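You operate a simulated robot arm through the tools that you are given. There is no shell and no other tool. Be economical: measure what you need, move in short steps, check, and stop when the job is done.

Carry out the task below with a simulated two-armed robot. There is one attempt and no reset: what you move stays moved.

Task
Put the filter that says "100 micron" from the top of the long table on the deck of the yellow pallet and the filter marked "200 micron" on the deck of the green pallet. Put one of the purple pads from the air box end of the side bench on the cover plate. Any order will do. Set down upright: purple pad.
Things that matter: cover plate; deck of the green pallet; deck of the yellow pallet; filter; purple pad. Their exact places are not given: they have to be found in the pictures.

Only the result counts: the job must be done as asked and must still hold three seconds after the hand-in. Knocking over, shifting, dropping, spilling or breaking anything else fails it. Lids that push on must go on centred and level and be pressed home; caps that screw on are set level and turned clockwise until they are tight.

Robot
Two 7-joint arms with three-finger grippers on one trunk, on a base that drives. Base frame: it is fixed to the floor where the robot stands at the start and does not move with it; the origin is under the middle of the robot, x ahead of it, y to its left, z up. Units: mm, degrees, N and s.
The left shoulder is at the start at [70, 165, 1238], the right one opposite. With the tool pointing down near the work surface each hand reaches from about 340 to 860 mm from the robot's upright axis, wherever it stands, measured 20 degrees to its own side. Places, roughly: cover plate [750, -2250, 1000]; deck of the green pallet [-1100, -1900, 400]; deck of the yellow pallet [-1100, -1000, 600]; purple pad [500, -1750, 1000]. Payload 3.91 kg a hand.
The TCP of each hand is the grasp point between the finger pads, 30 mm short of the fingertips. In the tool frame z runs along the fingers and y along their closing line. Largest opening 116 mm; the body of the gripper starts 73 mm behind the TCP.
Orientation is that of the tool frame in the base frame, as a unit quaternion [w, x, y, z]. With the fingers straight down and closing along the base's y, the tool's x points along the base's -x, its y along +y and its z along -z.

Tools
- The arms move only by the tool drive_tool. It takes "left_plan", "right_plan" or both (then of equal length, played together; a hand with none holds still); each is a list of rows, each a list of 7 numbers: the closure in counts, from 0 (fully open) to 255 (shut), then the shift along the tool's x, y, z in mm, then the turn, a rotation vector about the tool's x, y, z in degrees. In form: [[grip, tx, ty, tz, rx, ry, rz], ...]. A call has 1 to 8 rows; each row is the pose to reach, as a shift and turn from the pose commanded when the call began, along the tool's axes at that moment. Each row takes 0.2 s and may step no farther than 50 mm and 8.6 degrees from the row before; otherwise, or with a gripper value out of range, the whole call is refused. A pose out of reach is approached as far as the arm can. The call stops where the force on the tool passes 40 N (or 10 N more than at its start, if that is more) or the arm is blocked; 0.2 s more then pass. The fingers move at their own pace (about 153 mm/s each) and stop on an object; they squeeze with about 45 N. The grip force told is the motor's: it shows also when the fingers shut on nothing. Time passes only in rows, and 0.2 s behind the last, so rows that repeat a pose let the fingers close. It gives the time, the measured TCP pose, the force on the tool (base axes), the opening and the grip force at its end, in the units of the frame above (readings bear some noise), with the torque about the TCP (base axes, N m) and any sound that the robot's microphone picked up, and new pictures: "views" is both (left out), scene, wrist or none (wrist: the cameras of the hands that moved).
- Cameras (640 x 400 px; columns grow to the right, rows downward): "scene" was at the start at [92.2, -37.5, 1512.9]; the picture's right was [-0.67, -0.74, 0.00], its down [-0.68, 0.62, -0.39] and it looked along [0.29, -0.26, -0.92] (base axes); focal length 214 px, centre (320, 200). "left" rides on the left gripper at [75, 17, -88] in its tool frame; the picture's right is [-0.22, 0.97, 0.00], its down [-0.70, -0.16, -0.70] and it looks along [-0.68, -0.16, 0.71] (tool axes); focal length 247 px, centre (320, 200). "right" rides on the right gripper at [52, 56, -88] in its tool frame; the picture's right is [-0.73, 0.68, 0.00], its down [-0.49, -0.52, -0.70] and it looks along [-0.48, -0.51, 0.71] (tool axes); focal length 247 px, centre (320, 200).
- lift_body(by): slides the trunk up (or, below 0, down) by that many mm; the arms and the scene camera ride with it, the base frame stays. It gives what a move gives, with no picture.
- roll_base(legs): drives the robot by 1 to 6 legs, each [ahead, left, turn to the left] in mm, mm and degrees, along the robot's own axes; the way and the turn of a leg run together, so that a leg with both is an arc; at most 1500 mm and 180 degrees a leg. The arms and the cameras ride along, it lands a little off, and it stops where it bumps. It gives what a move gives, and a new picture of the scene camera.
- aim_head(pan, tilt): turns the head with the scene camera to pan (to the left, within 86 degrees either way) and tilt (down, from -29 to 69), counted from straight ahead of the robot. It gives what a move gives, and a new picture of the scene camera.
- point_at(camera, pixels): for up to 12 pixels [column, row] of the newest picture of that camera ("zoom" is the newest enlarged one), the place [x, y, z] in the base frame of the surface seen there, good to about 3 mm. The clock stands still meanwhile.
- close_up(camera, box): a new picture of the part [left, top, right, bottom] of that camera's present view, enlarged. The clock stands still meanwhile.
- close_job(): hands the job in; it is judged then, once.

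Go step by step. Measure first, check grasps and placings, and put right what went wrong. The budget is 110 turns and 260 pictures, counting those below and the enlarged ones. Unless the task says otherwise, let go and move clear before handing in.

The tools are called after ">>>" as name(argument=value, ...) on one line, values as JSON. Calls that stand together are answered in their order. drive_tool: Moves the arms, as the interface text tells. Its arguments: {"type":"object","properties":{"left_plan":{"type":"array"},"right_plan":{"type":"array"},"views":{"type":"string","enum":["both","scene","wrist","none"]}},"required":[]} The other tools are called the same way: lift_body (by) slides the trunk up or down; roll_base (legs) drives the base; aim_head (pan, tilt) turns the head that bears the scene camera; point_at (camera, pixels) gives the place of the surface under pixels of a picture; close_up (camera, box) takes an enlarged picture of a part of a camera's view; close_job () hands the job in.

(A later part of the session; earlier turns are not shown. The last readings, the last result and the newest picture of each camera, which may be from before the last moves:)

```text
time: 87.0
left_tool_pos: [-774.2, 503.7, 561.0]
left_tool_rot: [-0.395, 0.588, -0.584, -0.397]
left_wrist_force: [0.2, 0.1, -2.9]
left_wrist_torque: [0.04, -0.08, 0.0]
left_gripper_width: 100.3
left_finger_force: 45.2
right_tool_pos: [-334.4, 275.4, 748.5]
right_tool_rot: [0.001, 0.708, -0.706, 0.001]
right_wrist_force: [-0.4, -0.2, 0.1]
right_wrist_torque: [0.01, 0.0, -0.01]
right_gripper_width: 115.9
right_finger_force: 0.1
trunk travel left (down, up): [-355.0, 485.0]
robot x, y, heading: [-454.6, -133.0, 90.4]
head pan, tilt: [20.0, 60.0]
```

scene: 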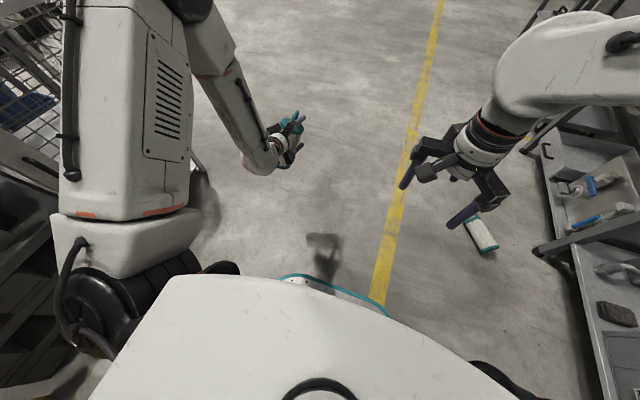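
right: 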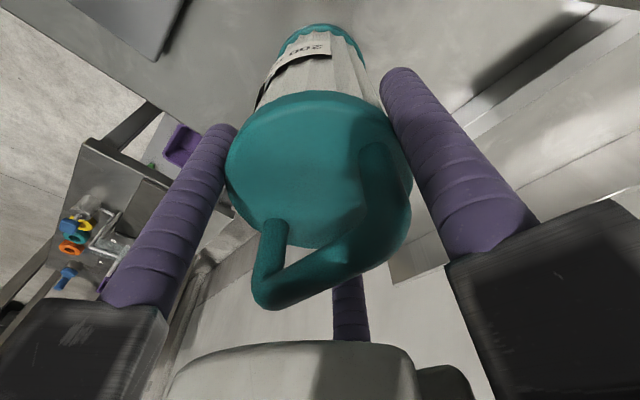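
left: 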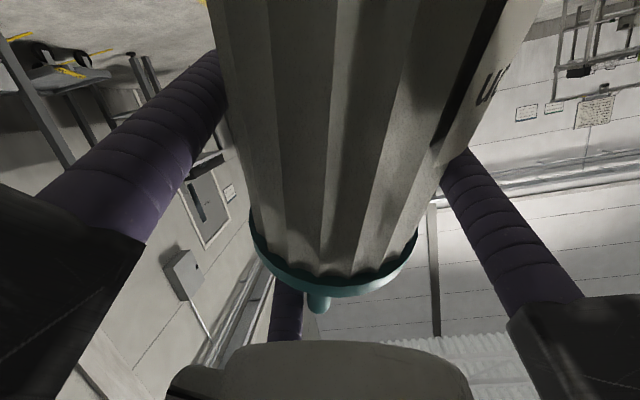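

Working well: the filter is nearly upright. Finishing the pitch and raising the trunk.

>>> drive_tool(left_plan=[[255, 0, 0, 0, 0, -7.5, 0], [255, 0, 0, 0, 0, -15, 0], [255, 0, 0, 0, 0, -22, 0]], views="none")

>>> lift_body(by=400)

>>> roll_base(legs=[[0, -215, 0], [-700, 0, 0]])

```text
time: 87.8
left_tool_pos: [-774.2, 501.7, 562.8]
left_tool_rot: [-0.5, 0.502, -0.497, -0.501]
left_wrist_force: [-0.3, -0.5, -3.1]
left_wrist_torque: [0.03, -0.06, 0.01]
left_gripper_width: 100.5
left_finger_force: 44.7
right_tool_pos: [-335.8, 275.7, 746.5]
right_tool_rot: [0.001, 0.708, -0.706, 0.001]
right_wrist_force: [-0.5, 0.5, -0.2]
right_wrist_torque: [-0.01, 0.01, 0.01]
right_gripper_width: 116.0
right_finger_force: 0.1
trunk travel left (down, up): [-355.0, 485.0]
robot x, y, heading: [-452.7, -131.0, 90.3]
head pan, tilt: [20.0, 60.0]
```

```text
time: 91.6
left_tool_pos: [-773.8, 502.6, 961.9]
left_tool_rot: [0.498, -0.501, 0.499, 0.502]
left_wrist_force: [0.1, 0.4, -3.5]
left_wrist_torque: [0.01, -0.07, -0.02]
left_gripper_width: 100.2
left_finger_force: 45.1
right_tool_pos: [-335.3, 275.8, 1149.0]
right_tool_rot: [0.0, 0.708, -0.706, -0.001]
right_wrist_force: [-0.7, 0.7, 0.4]
right_wrist_torque: [0.01, 0.01, 0.0]
right_gripper_width: 115.9
right_finger_force: 0.0
trunk travel left (down, up): [-755.0, 85.0]
robot x, y, heading: [-455.3, -130.2, 90.0]
head pan, tilt: [20.0, 60.0]
```

```text
time: 96.8
left_tool_pos: [-546.5, -199.7, 961.3]
left_tool_rot: [0.5, -0.5, 0.5, 0.5]
left_wrist_force: [0.7, 0.7, -3.0]
left_wrist_torque: [-0.03, -0.07, -0.02]
left_gripper_width: 100.2
left_finger_force: 45.0
right_tool_pos: [-108.9, -429.4, 1146.6]
right_tool_rot: [-0.001, -0.706, 0.708, -0.001]
right_wrist_force: [-0.7, -0.5, 0.0]
right_wrist_torque: [-0.02, 0.0, 0.02]
right_gripper_width: 116.2
right_finger_force: 0.1
trunk travel left (down, up): [-755.0, 85.0]
robot x, y, heading: [-232.5, -838.9, 89.9]
head pan, tilt: [20.0, 60.0]
```

scene: 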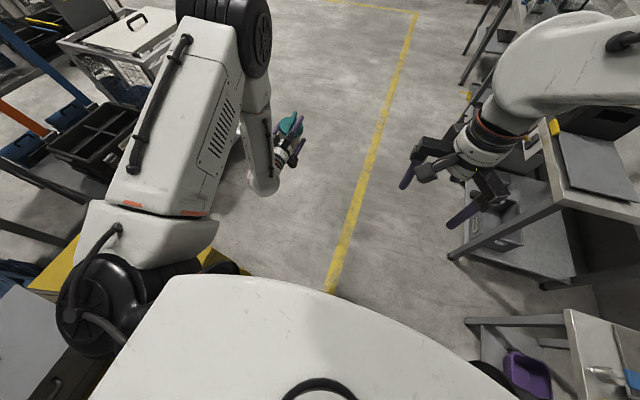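

Steady at 100.2 mm. Continuing back and turning left in three parts to face the green pallet.

>>> roll_base(legs=[[-690, 0, 0], [0, 0, 30], [0, 0, 30], [0, 0, 30]])

>>> aim_head(pan=20, tilt=50)

```text
time: 105.1
left_tool_pos: [-856.2, -1872.6, 962.1]
left_tool_rot: [0.012, 0.707, 0.012, -0.707]
left_wrist_force: [0.1, 0.3, -3.5]
left_wrist_torque: [0.09, 0.0, 0.01]
left_gripper_width: 100.0
left_finger_force: 44.5
right_tool_pos: [-639.4, -1428.5, 1148.2]
right_tool_rot: [0.0, 1.0, 0.014, 0.0]
right_wrist_force: [-0.6, -0.3, -0.5]
right_wrist_torque: [-0.01, 0.02, 0.01]
right_gripper_width: 115.9
right_finger_force: 0.0
trunk travel left (down, up): [-755.0, 85.0]
robot x, y, heading: [-228.7, -1537.1, -178.7]
head pan, tilt: [20.0, 60.0]
```

scene: 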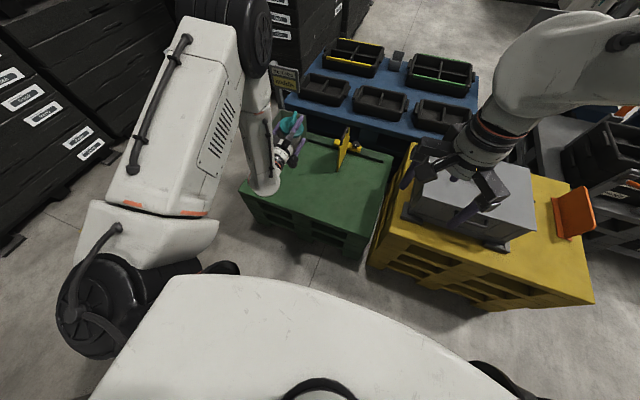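

```text
time: 105.8
left_tool_pos: [-854.6, -1872.0, 961.6]
left_tool_rot: [0.01, 0.707, 0.012, -0.707]
left_wrist_force: [0.4, -1.1, -3.2]
left_wrist_torque: [0.09, -0.02, 0.02]
left_gripper_width: 99.8
left_finger_force: 45.1
right_tool_pos: [-639.1, -1428.8, 1148.9]
right_tool_rot: [0.0, 1.0, 0.014, 0.0]
right_wrist_force: [-0.1, -0.1, 0.1]
right_wrist_torque: [-0.02, -0.01, 0.02]
right_gripper_width: 115.9
right_finger_force: 0.1
trunk travel left (down, up): [-755.0, 85.0]
robot x, y, heading: [-232.1, -1537.1, -178.3]
head pan, tilt: [20.0, 50.0]
```

scene: 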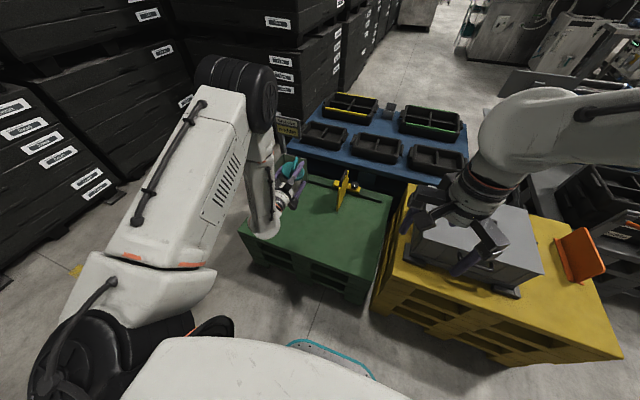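

Positioned in front of the green pallet. Measuring the deck under the filter, and clearance for the right hand; also checking the label.

>>> point_at(camera="scene", pixels=[[255, 240], [300, 245], [330, 240], [345, 195], [320, 215], [370, 230], [370, 275], [248, 240], [280, 215], [460, 250], [500, 245], [520, 205]])

>>> close_up(camera="scene", box=[240, 130, 330, 250])

>>> close_up(camera="left", box=[400, 0, 600, 160])

```text
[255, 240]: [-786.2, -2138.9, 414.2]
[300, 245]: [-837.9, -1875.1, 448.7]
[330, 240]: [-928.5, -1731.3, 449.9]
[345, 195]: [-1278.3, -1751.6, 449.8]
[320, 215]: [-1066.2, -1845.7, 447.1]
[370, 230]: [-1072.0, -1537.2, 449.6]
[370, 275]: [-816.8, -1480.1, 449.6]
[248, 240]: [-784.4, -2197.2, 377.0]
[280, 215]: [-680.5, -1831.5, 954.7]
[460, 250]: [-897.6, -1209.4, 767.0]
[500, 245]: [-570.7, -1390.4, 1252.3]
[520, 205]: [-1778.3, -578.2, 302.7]
```

```text
3.33 times, centred on (285, 190) of scene
```

zoom: 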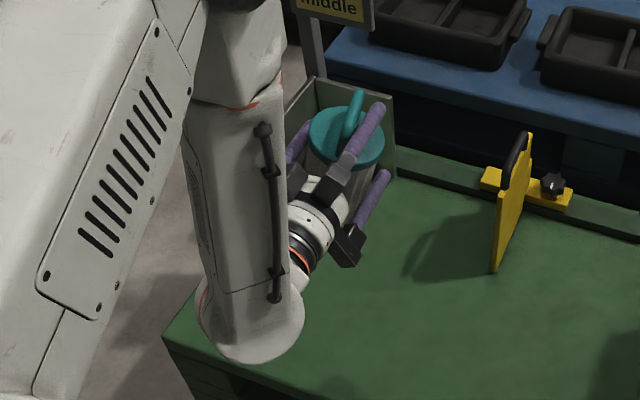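

```text
2.50 times, centred on (500, 80) of left
```

zoom: 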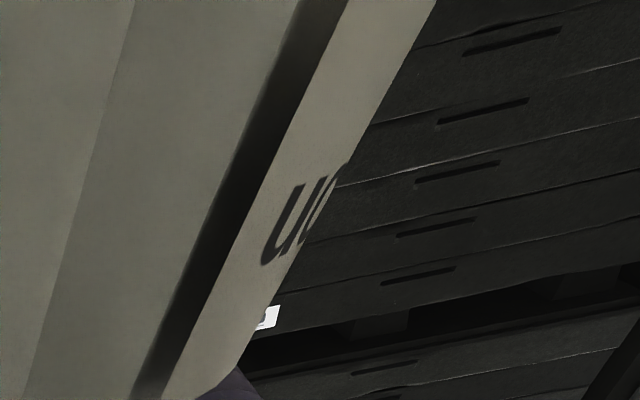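

A's label is out of sight now, but its drop place matches the right hand (200). Extending the filter 60 mm further over the deck and lowering the trunk 330 mm.

>>> drive_tool(left_plan=[[255, 0, 0, 20, 0, 0, 0], [255, 0, 0, 40, 0, 0, 0], [255, 0, 0, 60, 0, 0, 0]], right_plan=[[0, 30, 0, 0, 0, 0, 0], [0, 60, 0, 0, 0, 0, 0], [0, 90, 0, 0, 0, 0, 0]], views="none")

>>> lift_body(by=-330)

>>> aim_head(pan=25, tilt=45)

```text
time: 106.6
left_tool_pos: [-917.0, -1874.8, 962.0]
left_tool_rot: [0.011, 0.707, 0.012, -0.707]
left_wrist_force: [-0.3, 0.3, -2.8]
left_wrist_torque: [0.07, -0.02, 0.0]
left_gripper_width: 100.1
left_finger_force: 44.9
right_tool_pos: [-549.1, -1424.3, 1148.6]
right_tool_rot: [0.0, 1.0, 0.014, 0.0]
right_wrist_force: [0.1, -0.4, -0.9]
right_wrist_torque: [-0.05, 0.01, 0.02]
right_gripper_width: 116.0
right_finger_force: 0.1
trunk travel left (down, up): [-755.0, 85.0]
robot x, y, heading: [-230.0, -1537.7, -178.4]
head pan, tilt: [20.0, 50.0]
```

```text
time: 109.9
left_tool_pos: [-916.8, -1874.1, 632.5]
left_tool_rot: [-0.011, -0.707, -0.012, 0.707]
left_wrist_force: [0.7, 0.0, -3.8]
left_wrist_torque: [0.09, 0.04, 0.05]
left_gripper_width: 100.0
left_finger_force: 44.6
right_tool_pos: [-549.1, -1425.1, 819.4]
right_tool_rot: [0.0, 1.0, 0.014, 0.001]
right_wrist_force: [-0.6, 0.1, 0.2]
right_wrist_torque: [0.03, 0.01, -0.04]
right_gripper_width: 116.1
right_finger_force: 0.2
trunk travel left (down, up): [-425.0, 415.0]
robot x, y, heading: [-230.4, -1538.0, -178.5]
head pan, tilt: [20.0, 50.0]
```

```text
time: 110.5
left_tool_pos: [-917.4, -1874.5, 632.3]
left_tool_rot: [0.011, 0.707, 0.012, -0.707]
left_wrist_force: [-1.3, -0.1, -2.3]
left_wrist_torque: [0.07, -0.02, 0.0]
left_gripper_width: 100.0
left_finger_force: 45.1
right_tool_pos: [-548.8, -1425.9, 819.1]
right_tool_rot: [0.001, 1.0, 0.013, -0.001]
right_wrist_force: [0.3, 0.3, -0.1]
right_wrist_torque: [0.0, 0.02, 0.0]
right_gripper_width: 116.0
right_finger_force: 0.1
trunk travel left (down, up): [-425.0, 415.0]
robot x, y, heading: [-231.2, -1539.0, -178.1]
head pan, tilt: [25.0, 45.0]
```

scene: 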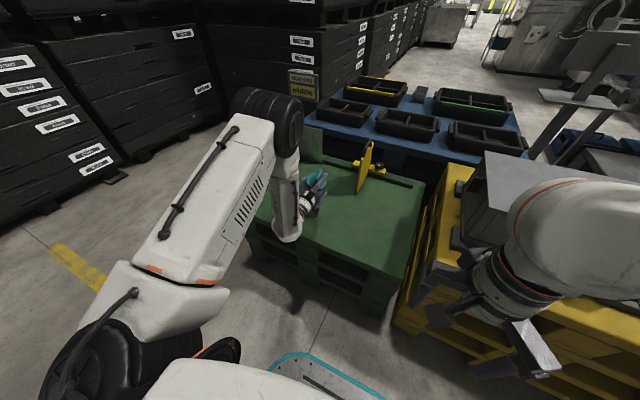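

>>> close_up(camera="scene", box=[270, 150, 350, 250])

>>> drive_tool(left_plan=[[255, 15, 0, 0, 0, 0, 0], [255, 28, 0, 0, 0, 0, 0], [255, 34, 0, 0, 0, 0, 0]], views="wrist")

```text
4.00 times, centred on (310, 200) of scene
```

zoom: 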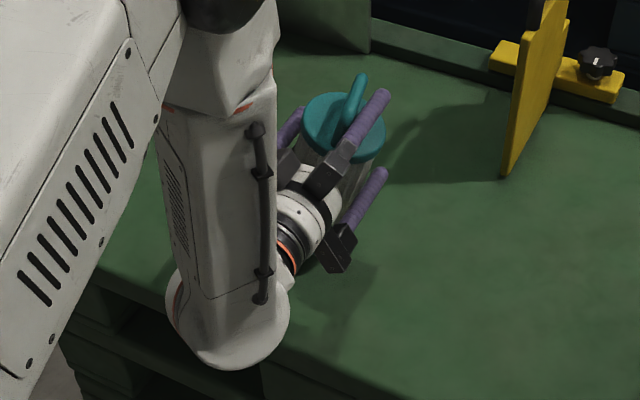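

```text
time: 111.3
left_tool_pos: [-918.3, -1874.9, 598.7]
left_tool_rot: [-0.011, -0.706, -0.011, 0.708]
left_wrist_force: [0.6, 0.6, 0.5]
left_wrist_torque: [0.06, -0.11, 0.01]
left_gripper_width: 100.0
left_finger_force: 45.2
right_tool_pos: [-549.5, -1424.5, 819.1]
right_tool_rot: [0.0, 1.0, 0.015, 0.0]
right_wrist_force: [-0.1, -0.5, 0.2]
right_wrist_torque: [-0.05, 0.0, 0.01]
right_gripper_width: 116.0
right_finger_force: 0.1
trunk travel left (down, up): [-425.0, 415.0]
robot x, y, heading: [-228.1, -1538.9, -178.3]
head pan, tilt: [25.0, 45.0]
```

left: 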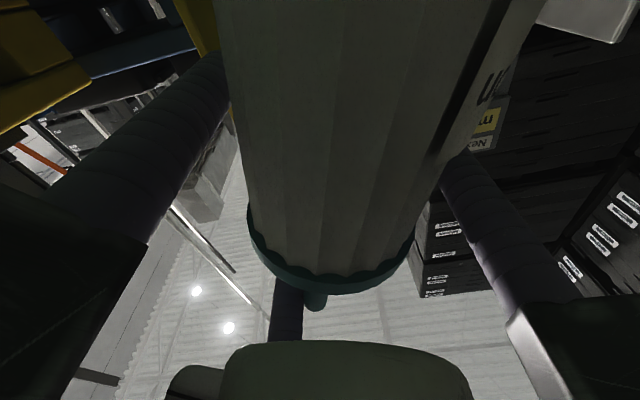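

Weight has come off (Fz +0.5): the base is touching. Seating 3 mm more.

>>> drive_tool(left_plan=[[255, 2, 0, 0, 0, 0, 0], [255, 3, 0, 0, 0, 0, 0]], views="none")

```text
time: 111.9
left_tool_pos: [-916.3, -1874.7, 598.0]
left_tool_rot: [-0.011, -0.704, -0.011, 0.71]
left_wrist_force: [1.3, -1.9, 18.4]
left_wrist_torque: [-0.38, -0.35, 0.01]
left_gripper_width: 99.7
left_finger_force: 45.3
right_tool_pos: [-547.5, -1424.2, 819.6]
right_tool_rot: [0.002, 1.0, 0.014, 0.0]
right_wrist_force: [-0.4, -0.5, -0.5]
right_wrist_torque: [0.02, 0.02, -0.03]
right_gripper_width: 116.0
right_finger_force: 0.0
trunk travel left (down, up): [-425.0, 415.0]
robot x, y, heading: [-226.6, -1540.2, -178.5]
head pan, tilt: [25.0, 45.0]
```

Seated (18 N). Easing up 2 mm and opening slowly.

>>> drive_tool(left_plan=[[255, -2, 0, 0, 0, 0, 0], [0, -2, 0, 0, 0, 0, 0], [0, -2, 0, 0, 0, 0, 0], [0, -2, 0, 0, 0, 0, 0]])

>>> close_up(camera="scene", box=[270, 150, 350, 250])

```text
time: 112.9
left_tool_pos: [-916.7, -1875.0, 595.4]
left_tool_rot: [0.012, 0.707, 0.012, -0.707]
left_wrist_force: [-0.4, -0.1, -0.8]
left_wrist_torque: [0.03, 0.01, 0.01]
left_gripper_width: 116.2
left_finger_force: 0.1
right_tool_pos: [-549.0, -1424.8, 819.2]
right_tool_rot: [0.0, 1.0, 0.014, 0.0]
right_wrist_force: [-0.3, 0.7, -0.2]
right_wrist_torque: [0.05, -0.04, 0.03]
right_gripper_width: 115.9
right_finger_force: 0.1
trunk travel left (down, up): [-425.0, 415.0]
robot x, y, heading: [-229.7, -1541.8, -178.6]
head pan, tilt: [25.0, 45.0]
```

scene: 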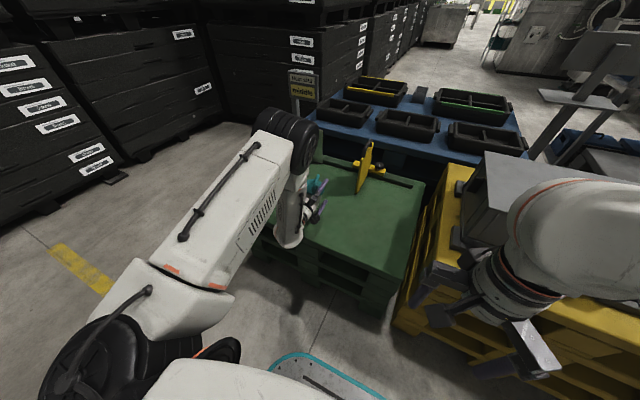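
left: 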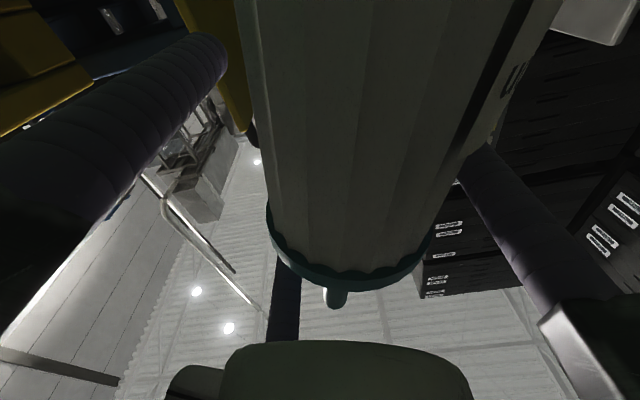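

```text
4.00 times, centred on (310, 200) of scene
```

zoom: 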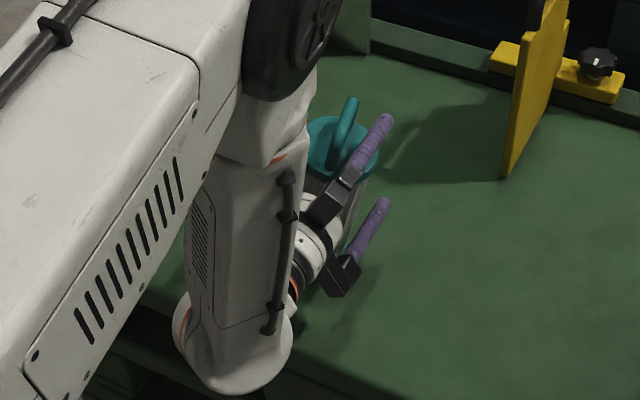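

The filter stands on the green deck, clear of force. I'll check its centring between the fingers before withdrawing.

>>> point_at(camera="left", pixels=[[268, 225], [431, 225], [350, 280], [335, 300], [265, 100], [480, 130], [225, 80], [475, 160], [360, 150]])

```text
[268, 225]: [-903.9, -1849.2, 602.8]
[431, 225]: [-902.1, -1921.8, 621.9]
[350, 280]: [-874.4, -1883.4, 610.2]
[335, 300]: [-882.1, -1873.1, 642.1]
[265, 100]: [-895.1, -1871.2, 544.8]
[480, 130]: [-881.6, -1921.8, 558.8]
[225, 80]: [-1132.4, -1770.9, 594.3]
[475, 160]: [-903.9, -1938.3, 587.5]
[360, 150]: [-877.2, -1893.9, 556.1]
```

Gap is ≥8 mm on both sides. Shifting 6 mm to centre, then withdrawing straight back and up.

>>> drive_tool(left_plan=[[0, 0, 7, 0, 0, 0, 0], [0, 0, 9, -40, 0, 0, 0], [0, 0, 10, -80, 0, 0, 0], [0, 0, 12, -120, 0, 0, 0], [0, 0, 12, -160, 0, 0, 0]])

>>> close_up(camera="scene", box=[270, 130, 370, 250])

```text
time: 114.1
left_tool_pos: [-756.3, -1880.1, 598.6]
left_tool_rot: [-0.011, -0.707, -0.011, 0.707]
left_wrist_force: [-0.2, 0.7, 0.3]
left_wrist_torque: [0.02, -0.02, -0.02]
left_gripper_width: 116.0
left_finger_force: 0.0
right_tool_pos: [-549.8, -1425.3, 820.0]
right_tool_rot: [0.0, 1.0, 0.015, 0.001]
right_wrist_force: [-0.6, 0.6, -0.1]
right_wrist_torque: [-0.01, 0.06, 0.02]
right_gripper_width: 115.9
right_finger_force: 0.0
trunk travel left (down, up): [-425.0, 415.0]
robot x, y, heading: [-224.2, -1536.3, -178.4]
head pan, tilt: [25.0, 45.0]
```

scene: 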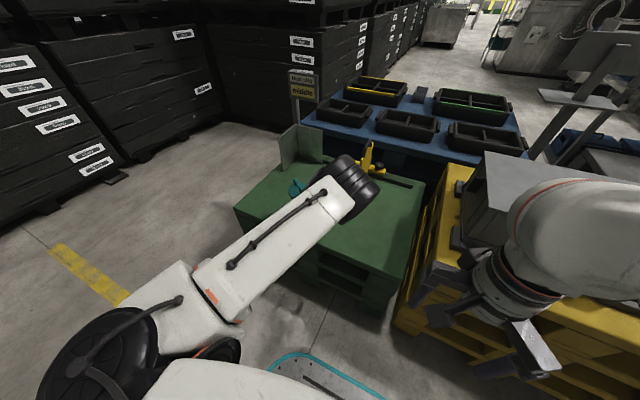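
left: 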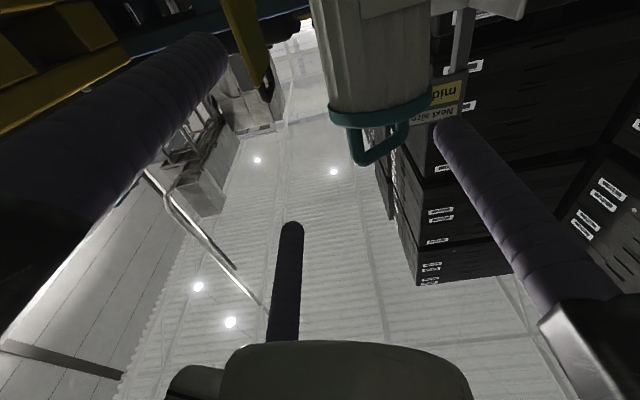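

```text
3.33 times, centred on (320, 190) of scene
```

zoom: 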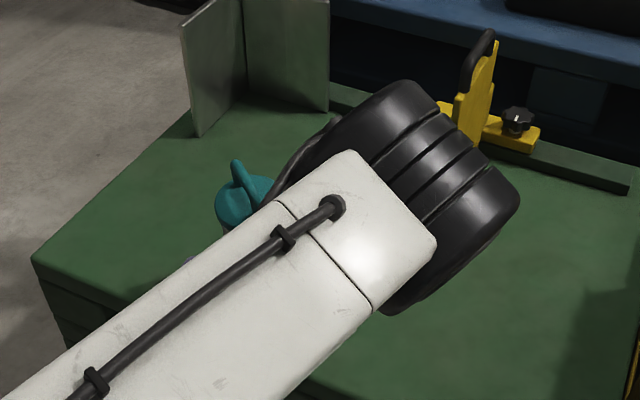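

Filter A stands upright on the green deck. Raising the trunk straight up to clear everything, then pitching the left hand back to point down.

>>> lift_body(by=400)

>>> drive_tool(left_plan=[[0, 0, 0, -20, 0, 8.5, 0], [0, 0, 0, -40, 0, 17, 0], [0, 0, 0, -60, 0, 25.5, 0], [0, 0, 0, -80, 0, 34, 0], [0, 0, 0, -100, 0, 42.5, 0], [0, 0, 0, -110, 0, 51, 0], [0, 0, 0, -110, 0, 59.5, 0], [0, 0, 0, -110, 0, 68, 0]], views="none")

>>> drive_tool(left_plan=[[0, 0, 0, 0, 0, 8, 0], [0, 0, 0, 0, 0, 16, 0], [0, 0, 0, 0, 0, 22, 0]], views="scene")

```text
time: 118.0
left_tool_pos: [-756.7, -1879.4, 997.1]
left_tool_rot: [-0.012, -0.707, -0.013, 0.707]
left_wrist_force: [-0.2, -0.2, 0.2]
left_wrist_torque: [-0.01, 0.0, 0.01]
left_gripper_width: 116.2
left_finger_force: 0.0
right_tool_pos: [-548.5, -1425.0, 1218.5]
right_tool_rot: [0.0, 1.0, 0.014, -0.001]
right_wrist_force: [-0.3, 0.4, -0.3]
right_wrist_torque: [0.02, -0.01, 0.01]
right_gripper_width: 115.7
right_finger_force: 0.1
trunk travel left (down, up): [-825.0, 15.0]
robot x, y, heading: [-233.4, -1538.8, -178.1]
head pan, tilt: [25.0, 45.0]
```

```text
time: 119.8
left_tool_pos: [-646.0, -1880.3, 996.5]
left_tool_rot: [0.001, 0.981, 0.017, -0.191]
left_wrist_force: [-0.2, -0.1, 0.3]
left_wrist_torque: [0.04, 0.03, -0.01]
left_gripper_width: 116.0
left_finger_force: 0.0
left hand out of reach, approached as far as the arm can: row 3, 4, 5, 6, 7
right_tool_pos: [-546.9, -1428.2, 1219.7]
right_tool_rot: [-0.002, 1.0, 0.015, -0.001]
right_wrist_force: [0.2, -1.0, -0.7]
right_wrist_torque: [0.08, 0.03, -0.01]
right_gripper_width: 116.0
right_finger_force: 0.0
trunk travel left (down, up): [-825.0, 15.0]
robot x, y, heading: [-224.0, -1536.1, -178.6]
head pan, tilt: [25.0, 45.0]
```

```text
time: 120.6
left_tool_pos: [-648.3, -1879.5, 996.0]
left_tool_rot: [-0.002, 1.0, 0.016, -0.001]
left_wrist_force: [-0.7, 0.4, 0.0]
left_wrist_torque: [0.0, -0.03, -0.04]
left_gripper_width: 115.9
left_finger_force: 0.0
right_tool_pos: [-549.7, -1427.5, 1220.0]
right_tool_rot: [0.0, 1.0, 0.014, 0.001]
right_wrist_force: [-0.1, -0.1, 1.0]
right_wrist_torque: [0.04, -0.02, 0.01]
right_gripper_width: 115.9
right_finger_force: 0.0
trunk travel left (down, up): [-825.0, 15.0]
robot x, y, heading: [-227.1, -1541.5, -178.4]
head pan, tilt: [25.0, 45.0]
```

scene: 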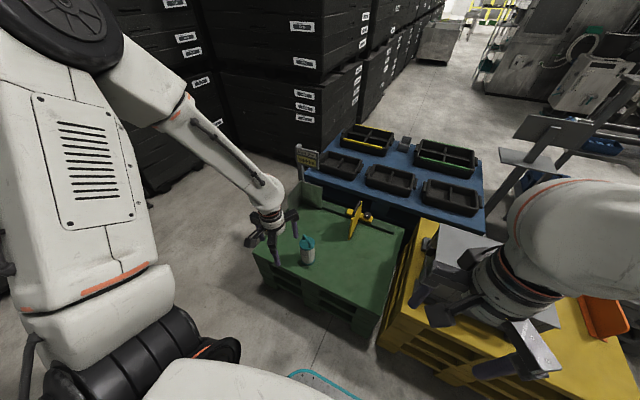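

Filter A stands well on the green deck at (306,250). The side bench is right behind me, so I'll do the pad next: turn to face it.

>>> roll_base(legs=[[0, 0, 178]])

>>> aim_head(pan=-10, tilt=35)

```text
time: 128.4
left_tool_pos: [189.1, -1198.9, 995.7]
left_tool_rot: [0.0, -0.014, 1.0, 0.0]
left_wrist_force: [0.8, -0.7, 0.0]
left_wrist_torque: [0.03, 0.04, 0.0]
left_gripper_width: 116.1
left_finger_force: 0.1
right_tool_pos: [90.3, -1650.6, 1219.2]
right_tool_rot: [0.0, -0.013, 1.0, 0.0]
right_wrist_force: [-0.6, -0.7, 0.0]
right_wrist_torque: [-0.01, 0.0, 0.02]
right_gripper_width: 115.9
right_finger_force: 0.1
trunk travel left (down, up): [-825.0, 15.0]
robot x, y, heading: [-231.4, -1544.2, 1.3]
head pan, tilt: [25.0, 45.0]
```

scene: 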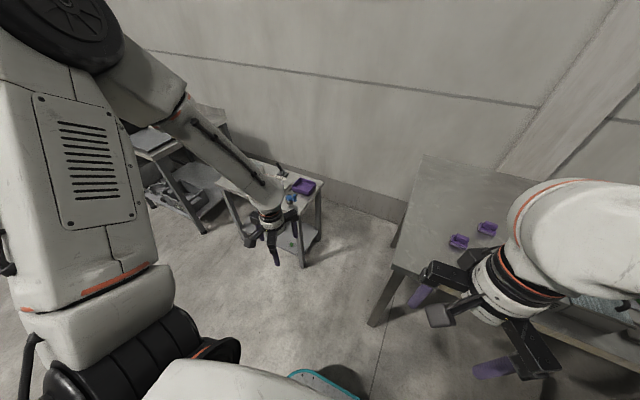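

```text
time: 129.4
left_tool_pos: [189.5, -1197.5, 995.1]
left_tool_rot: [0.001, -0.015, 1.0, 0.0]
left_wrist_force: [-0.1, -0.6, 0.4]
left_wrist_torque: [-0.01, 0.0, -0.01]
left_gripper_width: 116.1
left_finger_force: 0.0
right_tool_pos: [91.5, -1650.4, 1218.1]
right_tool_rot: [0.0, -0.012, 1.0, -0.001]
right_wrist_force: [0.5, 0.4, 0.7]
right_wrist_torque: [0.0, 0.02, 0.0]
right_gripper_width: 116.0
right_finger_force: 0.1
trunk travel left (down, up): [-825.0, 15.0]
robot x, y, heading: [-232.4, -1537.2, 1.4]
head pan, tilt: [-10.0, 35.0]
```

scene: 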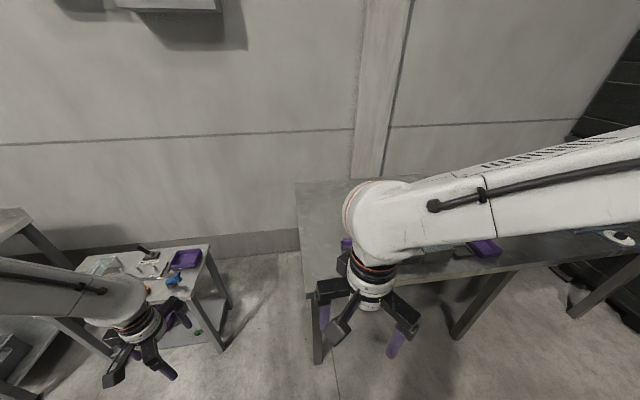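

Two purple pads are on the bench end; my right arm hides the rest. I'll shift right 350 mm and look again with the head turned.

>>> roll_base(legs=[[0, -380, -1]])

>>> aim_head(pan=5, tilt=40)

```text
time: 131.8
left_tool_pos: [201.6, -1576.1, 995.0]
left_tool_rot: [-0.001, -0.008, 1.0, -0.001]
left_wrist_force: [-0.2, 0.6, -0.2]
left_wrist_torque: [0.01, 0.02, -0.02]
left_gripper_width: 116.0
left_finger_force: 0.0
right_tool_pos: [95.5, -2027.9, 1219.1]
right_tool_rot: [0.001, -0.005, 1.0, -0.001]
right_wrist_force: [0.2, -0.3, -0.1]
right_wrist_torque: [0.0, 0.0, 0.01]
right_gripper_width: 115.9
right_finger_force: 0.1
trunk travel left (down, up): [-825.0, 15.0]
robot x, y, heading: [-223.6, -1910.9, 0.8]
head pan, tilt: [-10.0, 35.0]
```

scene: 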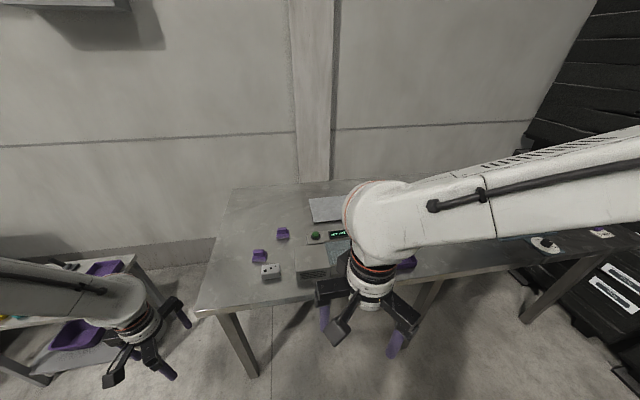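

```text
time: 132.5
left_tool_pos: [203.0, -1576.6, 997.3]
left_tool_rot: [0.0, -0.007, 1.0, 0.0]
left_wrist_force: [0.2, 0.6, -1.0]
left_wrist_torque: [-0.02, 0.02, 0.02]
left_gripper_width: 116.0
left_finger_force: 0.1
right_tool_pos: [95.4, -2029.1, 1219.8]
right_tool_rot: [0.0, -0.005, 1.0, 0.0]
right_wrist_force: [-0.5, 0.2, 0.2]
right_wrist_torque: [0.0, 0.01, -0.03]
right_gripper_width: 116.0
right_finger_force: 0.1
trunk travel left (down, up): [-825.0, 15.0]
robot x, y, heading: [-222.7, -1907.2, 0.4]
head pan, tilt: [5.0, 40.0]
```

scene: 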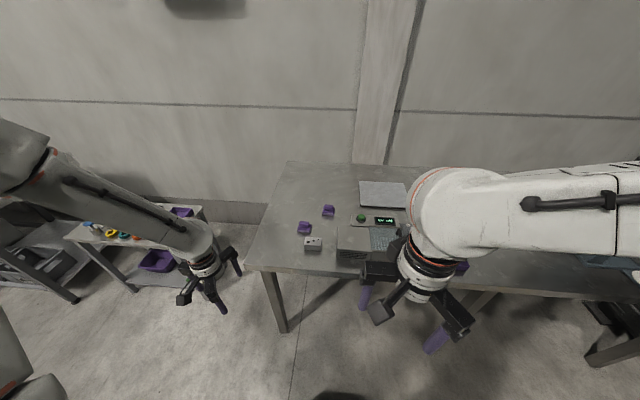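

>>> close_up(camera="scene", box=[270, 170, 430, 270])

>>> point_at(camera="scene", pixels=[[303, 228], [329, 210], [383, 193], [363, 235], [312, 242], [361, 217], [270, 255], [290, 200], [385, 221], [340, 265]])

>>> aim_head(pan=-45, tilt=30)

```text
4.00 times, centred on (350, 220) of scene
```

zoom: 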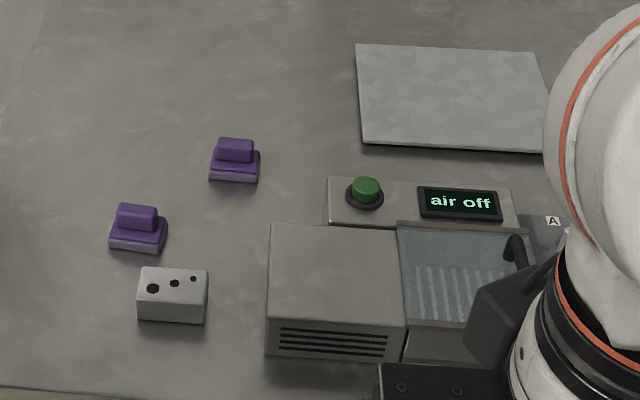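

```text
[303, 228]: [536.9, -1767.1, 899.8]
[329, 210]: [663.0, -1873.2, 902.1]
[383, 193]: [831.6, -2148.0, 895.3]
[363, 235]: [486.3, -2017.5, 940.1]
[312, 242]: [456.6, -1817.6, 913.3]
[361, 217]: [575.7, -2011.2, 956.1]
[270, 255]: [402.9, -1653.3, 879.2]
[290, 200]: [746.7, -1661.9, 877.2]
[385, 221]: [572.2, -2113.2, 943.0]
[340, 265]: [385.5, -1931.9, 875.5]
```

```text
time: 133.7
left_tool_pos: [201.9, -1576.8, 995.7]
left_tool_rot: [0.0, -0.008, 1.0, 0.0]
left_wrist_force: [-0.2, 0.4, 0.1]
left_wrist_torque: [0.03, 0.02, 0.02]
left_gripper_width: 116.0
left_finger_force: 0.1
right_tool_pos: [95.8, -2029.1, 1218.4]
right_tool_rot: [0.0, -0.006, 1.0, -0.001]
right_wrist_force: [0.2, 0.0, -0.2]
right_wrist_torque: [-0.03, 0.0, -0.02]
right_gripper_width: 116.0
right_finger_force: 0.1
trunk travel left (down, up): [-825.0, 15.0]
robot x, y, heading: [-222.2, -1906.9, 0.5]
head pan, tilt: [-45.0, 30.0]
```

scene: 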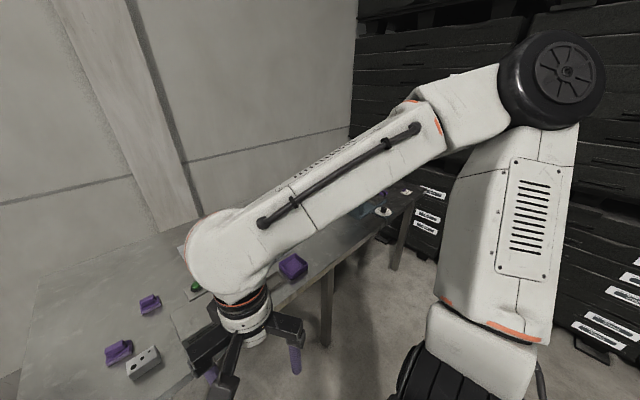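

The air box ("air off") end has two purple pads at about (537,-1767) and (663,-1873), top z≈902; the grey plate at about (830,-2150), z 895 looks like the cover plate. I'll drive forward 260 mm and raise the hands' view.

>>> roll_base(legs=[[265, 0, 0]])

>>> aim_head(pan=-15, tilt=55)

```text
time: 135.6
left_tool_pos: [461.7, -1572.8, 997.5]
left_tool_rot: [0.001, -0.008, 1.0, 0.0]
left_wrist_force: [-0.7, 0.5, 0.3]
left_wrist_torque: [-0.01, -0.01, -0.02]
left_gripper_width: 115.8
left_finger_force: 0.0
right_tool_pos: [355.4, -2024.1, 1219.7]
right_tool_rot: [0.001, -0.006, 1.0, -0.001]
right_wrist_force: [-0.1, -0.4, 0.4]
right_wrist_torque: [0.02, -0.01, -0.01]
right_gripper_width: 116.0
right_finger_force: 0.1
trunk travel left (down, up): [-825.0, 15.0]
robot x, y, heading: [38.1, -1907.8, 0.9]
head pan, tilt: [-45.0, 30.0]
```

scene: 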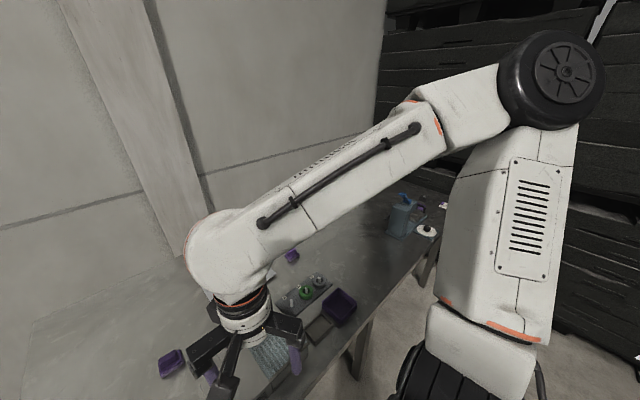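

```text
time: 136.5
left_tool_pos: [461.6, -1571.8, 997.0]
left_tool_rot: [0.0, -0.008, 1.0, 0.0]
left_wrist_force: [-1.3, -0.3, 0.2]
left_wrist_torque: [0.0, 0.0, 0.02]
left_gripper_width: 115.9
left_finger_force: 0.1
right_tool_pos: [357.4, -2024.4, 1218.5]
right_tool_rot: [0.0, -0.007, 1.0, 0.0]
right_wrist_force: [1.0, -0.3, 0.3]
right_wrist_torque: [-0.01, -0.01, -0.02]
right_gripper_width: 115.7
right_finger_force: 0.0
trunk travel left (down, up): [-825.0, 15.0]
robot x, y, heading: [37.4, -1906.2, 0.7]
head pan, tilt: [-15.0, 55.0]
```

scene: 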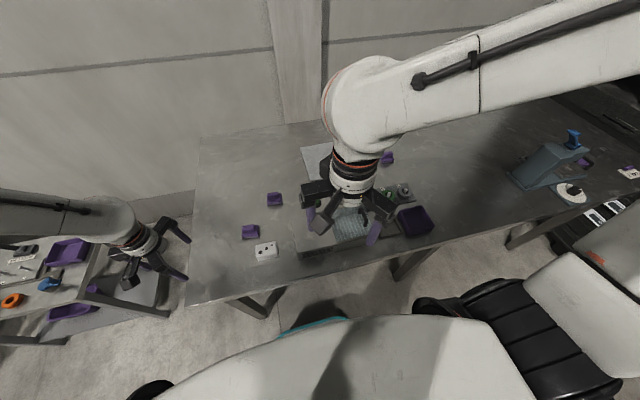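

A further purple pad shows at (386,157). I'll move the right hand above the pad at (663,-1873), which also uncovers the plate area.

>>> drive_tool(right_plan=[[0, -40, 20, 0, 0, 0, 0], [0, -80, 40, 0, 0, 0, 0], [0, -120, 60, 0, 0, 0, 0], [0, -160, 80, 0, 0, 0, 0], [0, -200, 100, 20, 0, 0, 0], [0, -240, 120, 45, 0, 0, 0], [0, -275, 138, 75, 0, 0, 0], [0, -304, 154, 110, 0, 0, 0]])

>>> aim_head(pan=-35, tilt=45)

```text
refused: row 6 steps farther than a row can; nothing moved
```

```text
time: 137.4
left_tool_pos: [462.5, -1573.6, 995.8]
left_tool_rot: [0.001, -0.009, 1.0, 0.0]
left_wrist_force: [0.6, 0.2, 0.1]
left_wrist_torque: [0.04, -0.01, 0.03]
left_gripper_width: 115.9
left_finger_force: 0.0
right_tool_pos: [357.2, -2024.0, 1219.0]
right_tool_rot: [0.0, -0.006, 1.0, -0.002]
right_wrist_force: [-0.5, 0.1, 0.1]
right_wrist_torque: [0.0, 0.0, 0.01]
right_gripper_width: 116.0
right_finger_force: 0.0
trunk travel left (down, up): [-825.0, 15.0]
robot x, y, heading: [42.1, -1906.0, 0.7]
head pan, tilt: [-35.0, 45.0]
```

scene: 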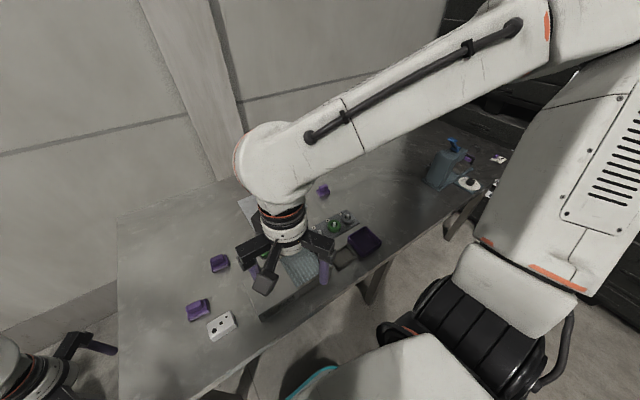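

>>> drive_tool(right_plan=[[0, -40, 20, 0, 0, 0, 0], [0, -80, 40, 0, 0, 0, 0], [0, -120, 60, 0, 0, 0, 0], [0, -160, 80, 0, 0, 0, 0], [0, -200, 100, 0, 0, 0, 0], [0, -240, 120, 15, 0, 0, 0], [0, -275, 138, 40, 0, 0, 0], [0, -304, 154, 70, 0, 0, 0]])

>>> close_up(camera="scene", box=[220, 130, 400, 290])

```text
time: 139.2
left_tool_pos: [463.8, -1571.4, 993.9]
left_tool_rot: [-0.001, -0.01, 1.0, 0.0]
left_wrist_force: [0.6, 0.7, 0.5]
left_wrist_torque: [0.03, 0.02, -0.01]
left_gripper_width: 115.8
left_finger_force: 0.1
right_tool_pos: [659.5, -1865.7, 1148.3]
right_tool_rot: [-0.001, -0.007, 1.0, -0.001]
right_wrist_force: [-0.1, 0.5, 0.4]
right_wrist_torque: [0.01, 0.0, 0.03]
right_gripper_width: 116.0
right_finger_force: 0.0
trunk travel left (down, up): [-825.0, 15.0]
robot x, y, heading: [42.9, -1905.2, 0.9]
head pan, tilt: [-35.0, 45.0]
```

scene: 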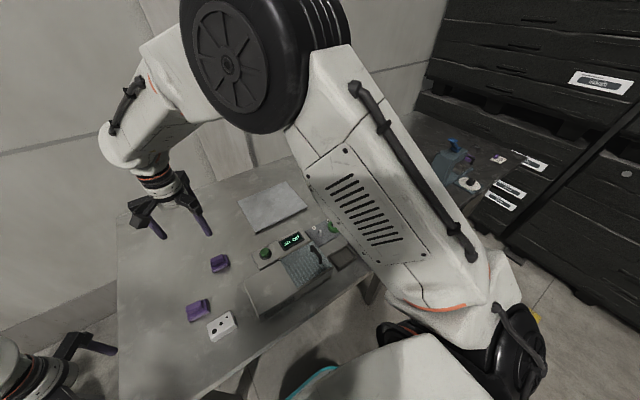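
right: 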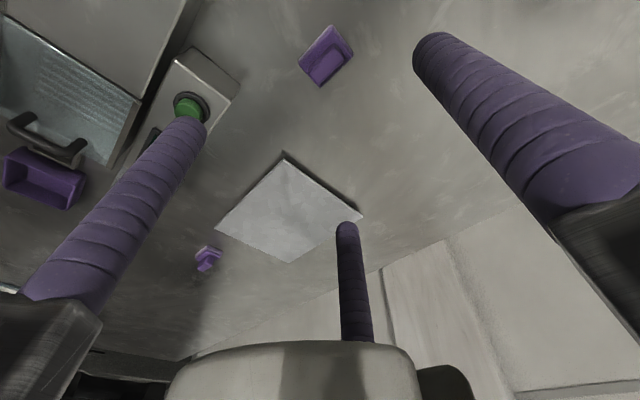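

```text
2.50 times, centred on (310, 210) of scene
```

zoom: 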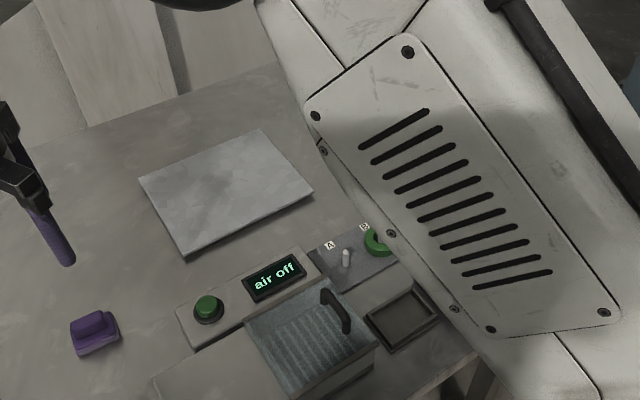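

The right camera sees pad 2 at (326,55), and the plate with its corners (215,230), (285,155), (360,215), (290,262). Measuring these.

>>> point_at(camera="right", pixels=[[300, 65], [330, 27], [352, 52], [320, 85], [315, 68], [333, 50], [345, 63], [325, 70], [218, 230], [284, 163], [355, 215], [290, 260]])

>>> close_up(camera="right", box=[280, 10, 370, 100])

```text
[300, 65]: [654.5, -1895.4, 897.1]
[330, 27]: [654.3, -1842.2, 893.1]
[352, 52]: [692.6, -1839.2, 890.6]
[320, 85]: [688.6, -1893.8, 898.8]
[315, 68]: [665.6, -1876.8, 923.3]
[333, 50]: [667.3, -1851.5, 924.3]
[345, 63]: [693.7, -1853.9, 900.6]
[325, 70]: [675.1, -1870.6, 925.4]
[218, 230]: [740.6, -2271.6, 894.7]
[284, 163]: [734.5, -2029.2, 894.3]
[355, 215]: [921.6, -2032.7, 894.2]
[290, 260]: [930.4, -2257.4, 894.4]
```

```text
4.44 times, centred on (325, 55) of right
```

zoom: 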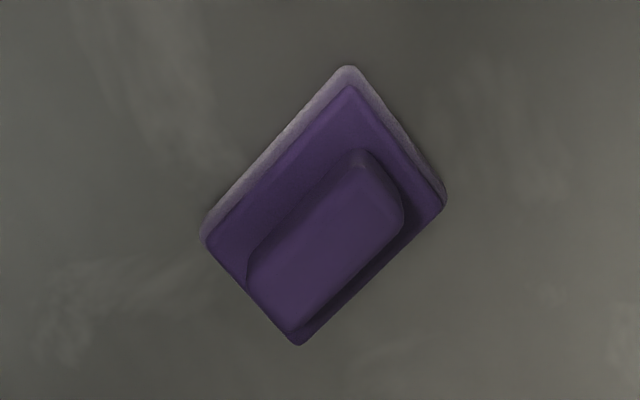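

Pad: base x 650–695, y -1897…-1840, base top 899, rib top 925, centre (672,-1868). I'll descend to z≈912 to grip the base sides across y.

>>> drive_tool(right_plan=[[0, -12, -2, 45, 0, 0, 0], [0, -12, -2, 90, 0, 0, 0], [0, -12, -2, 135, 0, 0, 0], [0, -12, -2, 175, 0, 0, 0], [0, -12, -2, 205, 0, 0, 0], [0, -12, -2, 225, 0, 0, 0], [0, -12, -2, 235, 0, 0, 0]], views="wrist")

```text
time: 140.8
left_tool_pos: [462.9, -1571.4, 995.9]
left_tool_rot: [0.0, -0.008, 1.0, -0.001]
left_wrist_force: [0.5, -0.1, 0.0]
left_wrist_torque: [0.01, 0.02, -0.01]
left_gripper_width: 115.8
left_finger_force: 0.0
right_tool_pos: [671.7, -1868.1, 913.0]
right_tool_rot: [0.0, -0.007, 1.0, 0.0]
right_wrist_force: [0.6, -0.5, -0.2]
right_wrist_torque: [-0.01, -0.01, 0.01]
right_gripper_width: 115.9
right_finger_force: 0.0
trunk travel left (down, up): [-825.0, 15.0]
robot x, y, heading: [38.6, -1907.7, 0.9]
head pan, tilt: [-35.0, 45.0]
```

right: 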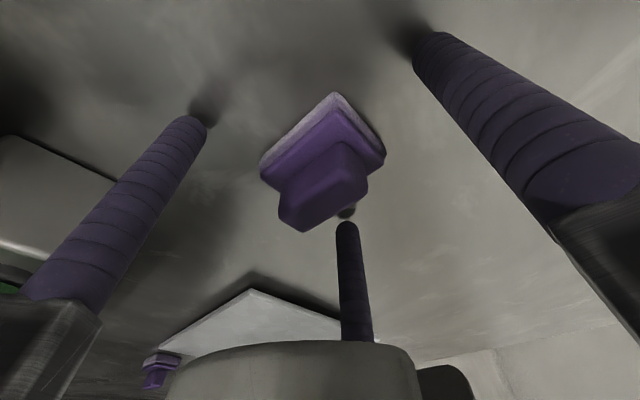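

Centred over the pad. Closing, then lifting slightly.

>>> drive_tool(right_plan=[[255, 0, 0, 0, 0, 0, 0], [255, 0, 0, 0, 0, 0, 0], [255, 0, 0, 0, 0, 0, 0], [255, 0, 0, 0, 0, 0, 0], [255, 0, 0, -20, 0, 0, 0], [255, 0, 0, -45, 0, 0, 0], [255, 0, 0, -75, 0, 0, 0]], views="wrist")

```text
time: 142.4
left_tool_pos: [460.8, -1571.5, 996.6]
left_tool_rot: [0.001, -0.009, 1.0, 0.0]
left_wrist_force: [-0.1, 0.6, 0.2]
left_wrist_torque: [-0.06, -0.01, 0.0]
left_gripper_width: 115.9
left_finger_force: 0.0
right_tool_pos: [671.4, -1869.0, 988.7]
right_tool_rot: [0.0, -0.008, 1.0, 0.0]
right_wrist_force: [-0.4, 1.0, -0.4]
right_wrist_torque: [0.0, 0.01, 0.01]
right_gripper_width: 51.3
right_finger_force: 45.3
trunk travel left (down, up): [-825.0, 15.0]
robot x, y, heading: [44.7, -1907.0, 1.0]
head pan, tilt: [-35.0, 45.0]
```

right: 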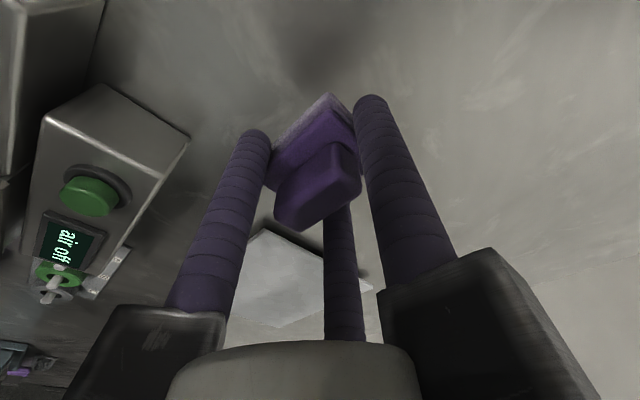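

Held level (51.3 mm). Moving over the plate at about (815,-2145), 50 mm higher.

>>> drive_tool(right_plan=[[255, 0, -10, -45, 0, 0, 0], [255, -20, -48, -50, 0, 0, 0], [255, -40, -88, -50, 0, 0, 0], [255, -60, -128, -50, 0, 0, 0], [255, -80, -168, -50, 0, 0, 0], [255, -100, -208, -50, 0, 0, 0], [255, -120, -246, -50, 0, 0, 0], [255, -140, -278, -50, 0, 0, 0]])

```text
time: 144.2
left_tool_pos: [462.8, -1573.4, 996.6]
left_tool_rot: [0.001, -0.009, 1.0, 0.0]
left_wrist_force: [0.3, -0.5, 0.4]
left_wrist_torque: [0.05, 0.02, 0.04]
left_gripper_width: 115.9
left_finger_force: 0.0
right_tool_pos: [818.6, -2144.8, 1035.7]
right_tool_rot: [0.0, -0.007, 1.0, 0.001]
right_wrist_force: [0.2, 0.4, -0.6]
right_wrist_torque: [0.05, 0.0, 0.03]
right_gripper_width: 51.4
right_finger_force: 45.2
trunk travel left (down, up): [-825.0, 15.0]
robot x, y, heading: [40.9, -1905.4, 1.1]
head pan, tilt: [-35.0, 45.0]
```

scene: 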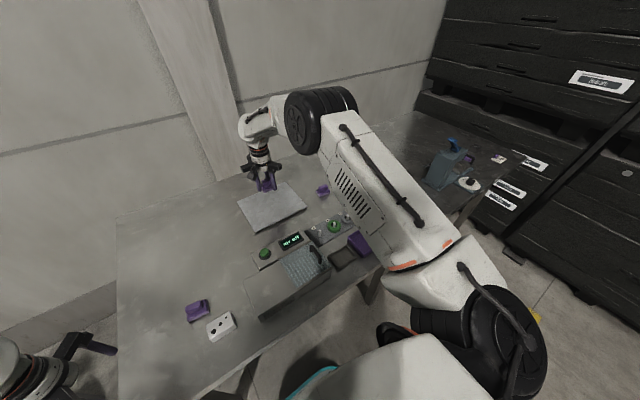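
right: 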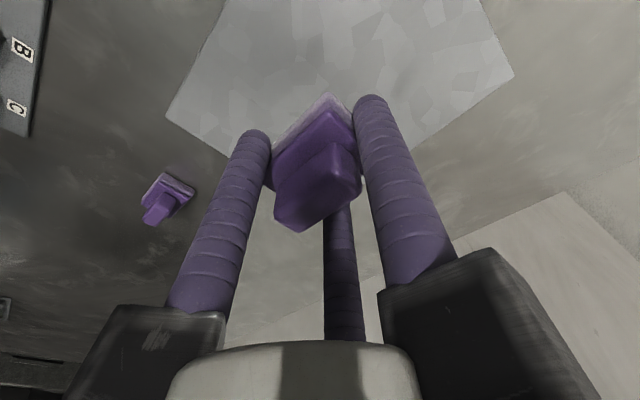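

Over the plate. Expected touch at TCP z≈931. Lowering to just above, then gently on.

>>> drive_tool(right_plan=[[255, 0, 0, 40, 0, 0, 0], [255, 0, 0, 75, 0, 0, 0], [255, 0, 0, 94, 0, 0, 0], [255, 0, 0, 99, 0, 0, 0], [255, 0, 0, 103, 0, 0, 0]], views="none")

```text
time: 145.4
left_tool_pos: [462.5, -1572.2, 996.8]
left_tool_rot: [0.0, -0.008, 1.0, 0.0]
left_wrist_force: [0.4, -0.7, 0.0]
left_wrist_torque: [0.02, 0.02, 0.0]
left_gripper_width: 116.0
left_finger_force: 0.0
right_tool_pos: [816.2, -2144.4, 936.0]
right_tool_rot: [-0.001, -0.007, 1.0, 0.0]
right_wrist_force: [-0.6, 0.0, -1.2]
right_wrist_torque: [0.01, -0.02, -0.02]
right_gripper_width: 51.6
right_finger_force: 45.5
trunk travel left (down, up): [-825.0, 15.0]
robot x, y, heading: [39.0, -1906.9, 0.8]
head pan, tilt: [-35.0, 45.0]
```

>>> drive_tool(right_plan=[[255, 0, 0, 2, 0, 0, 0], [255, 0, 0, 4, 0, 0, 0], [255, 0, 0, 5, 0, 0, 0]], views="wrist")

```text
time: 146.2
left_tool_pos: [461.9, -1571.6, 995.7]
left_tool_rot: [-0.001, -0.009, 1.0, 0.0]
left_wrist_force: [0.2, -0.6, 0.6]
left_wrist_torque: [0.03, 0.03, -0.03]
left_gripper_width: 116.2
left_finger_force: 0.0
right_tool_pos: [815.8, -2143.7, 930.9]
right_tool_rot: [0.001, -0.007, 1.0, 0.0]
right_wrist_force: [-1.5, 0.7, -0.2]
right_wrist_torque: [0.01, 0.01, 0.01]
right_gripper_width: 51.4
right_finger_force: 45.2
trunk travel left (down, up): [-825.0, 15.0]
robot x, y, heading: [40.6, -1905.4, 0.9]
head pan, tilt: [-35.0, 45.0]
```

right: 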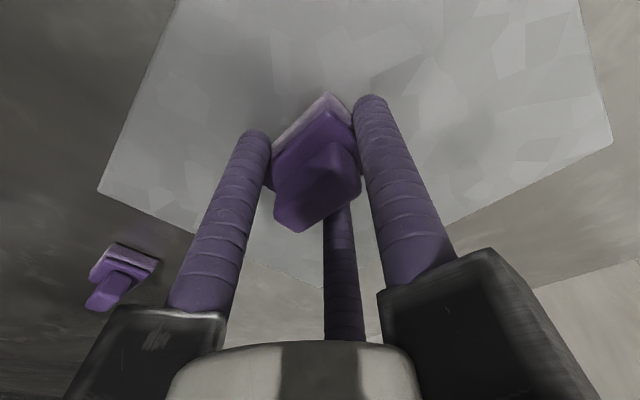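

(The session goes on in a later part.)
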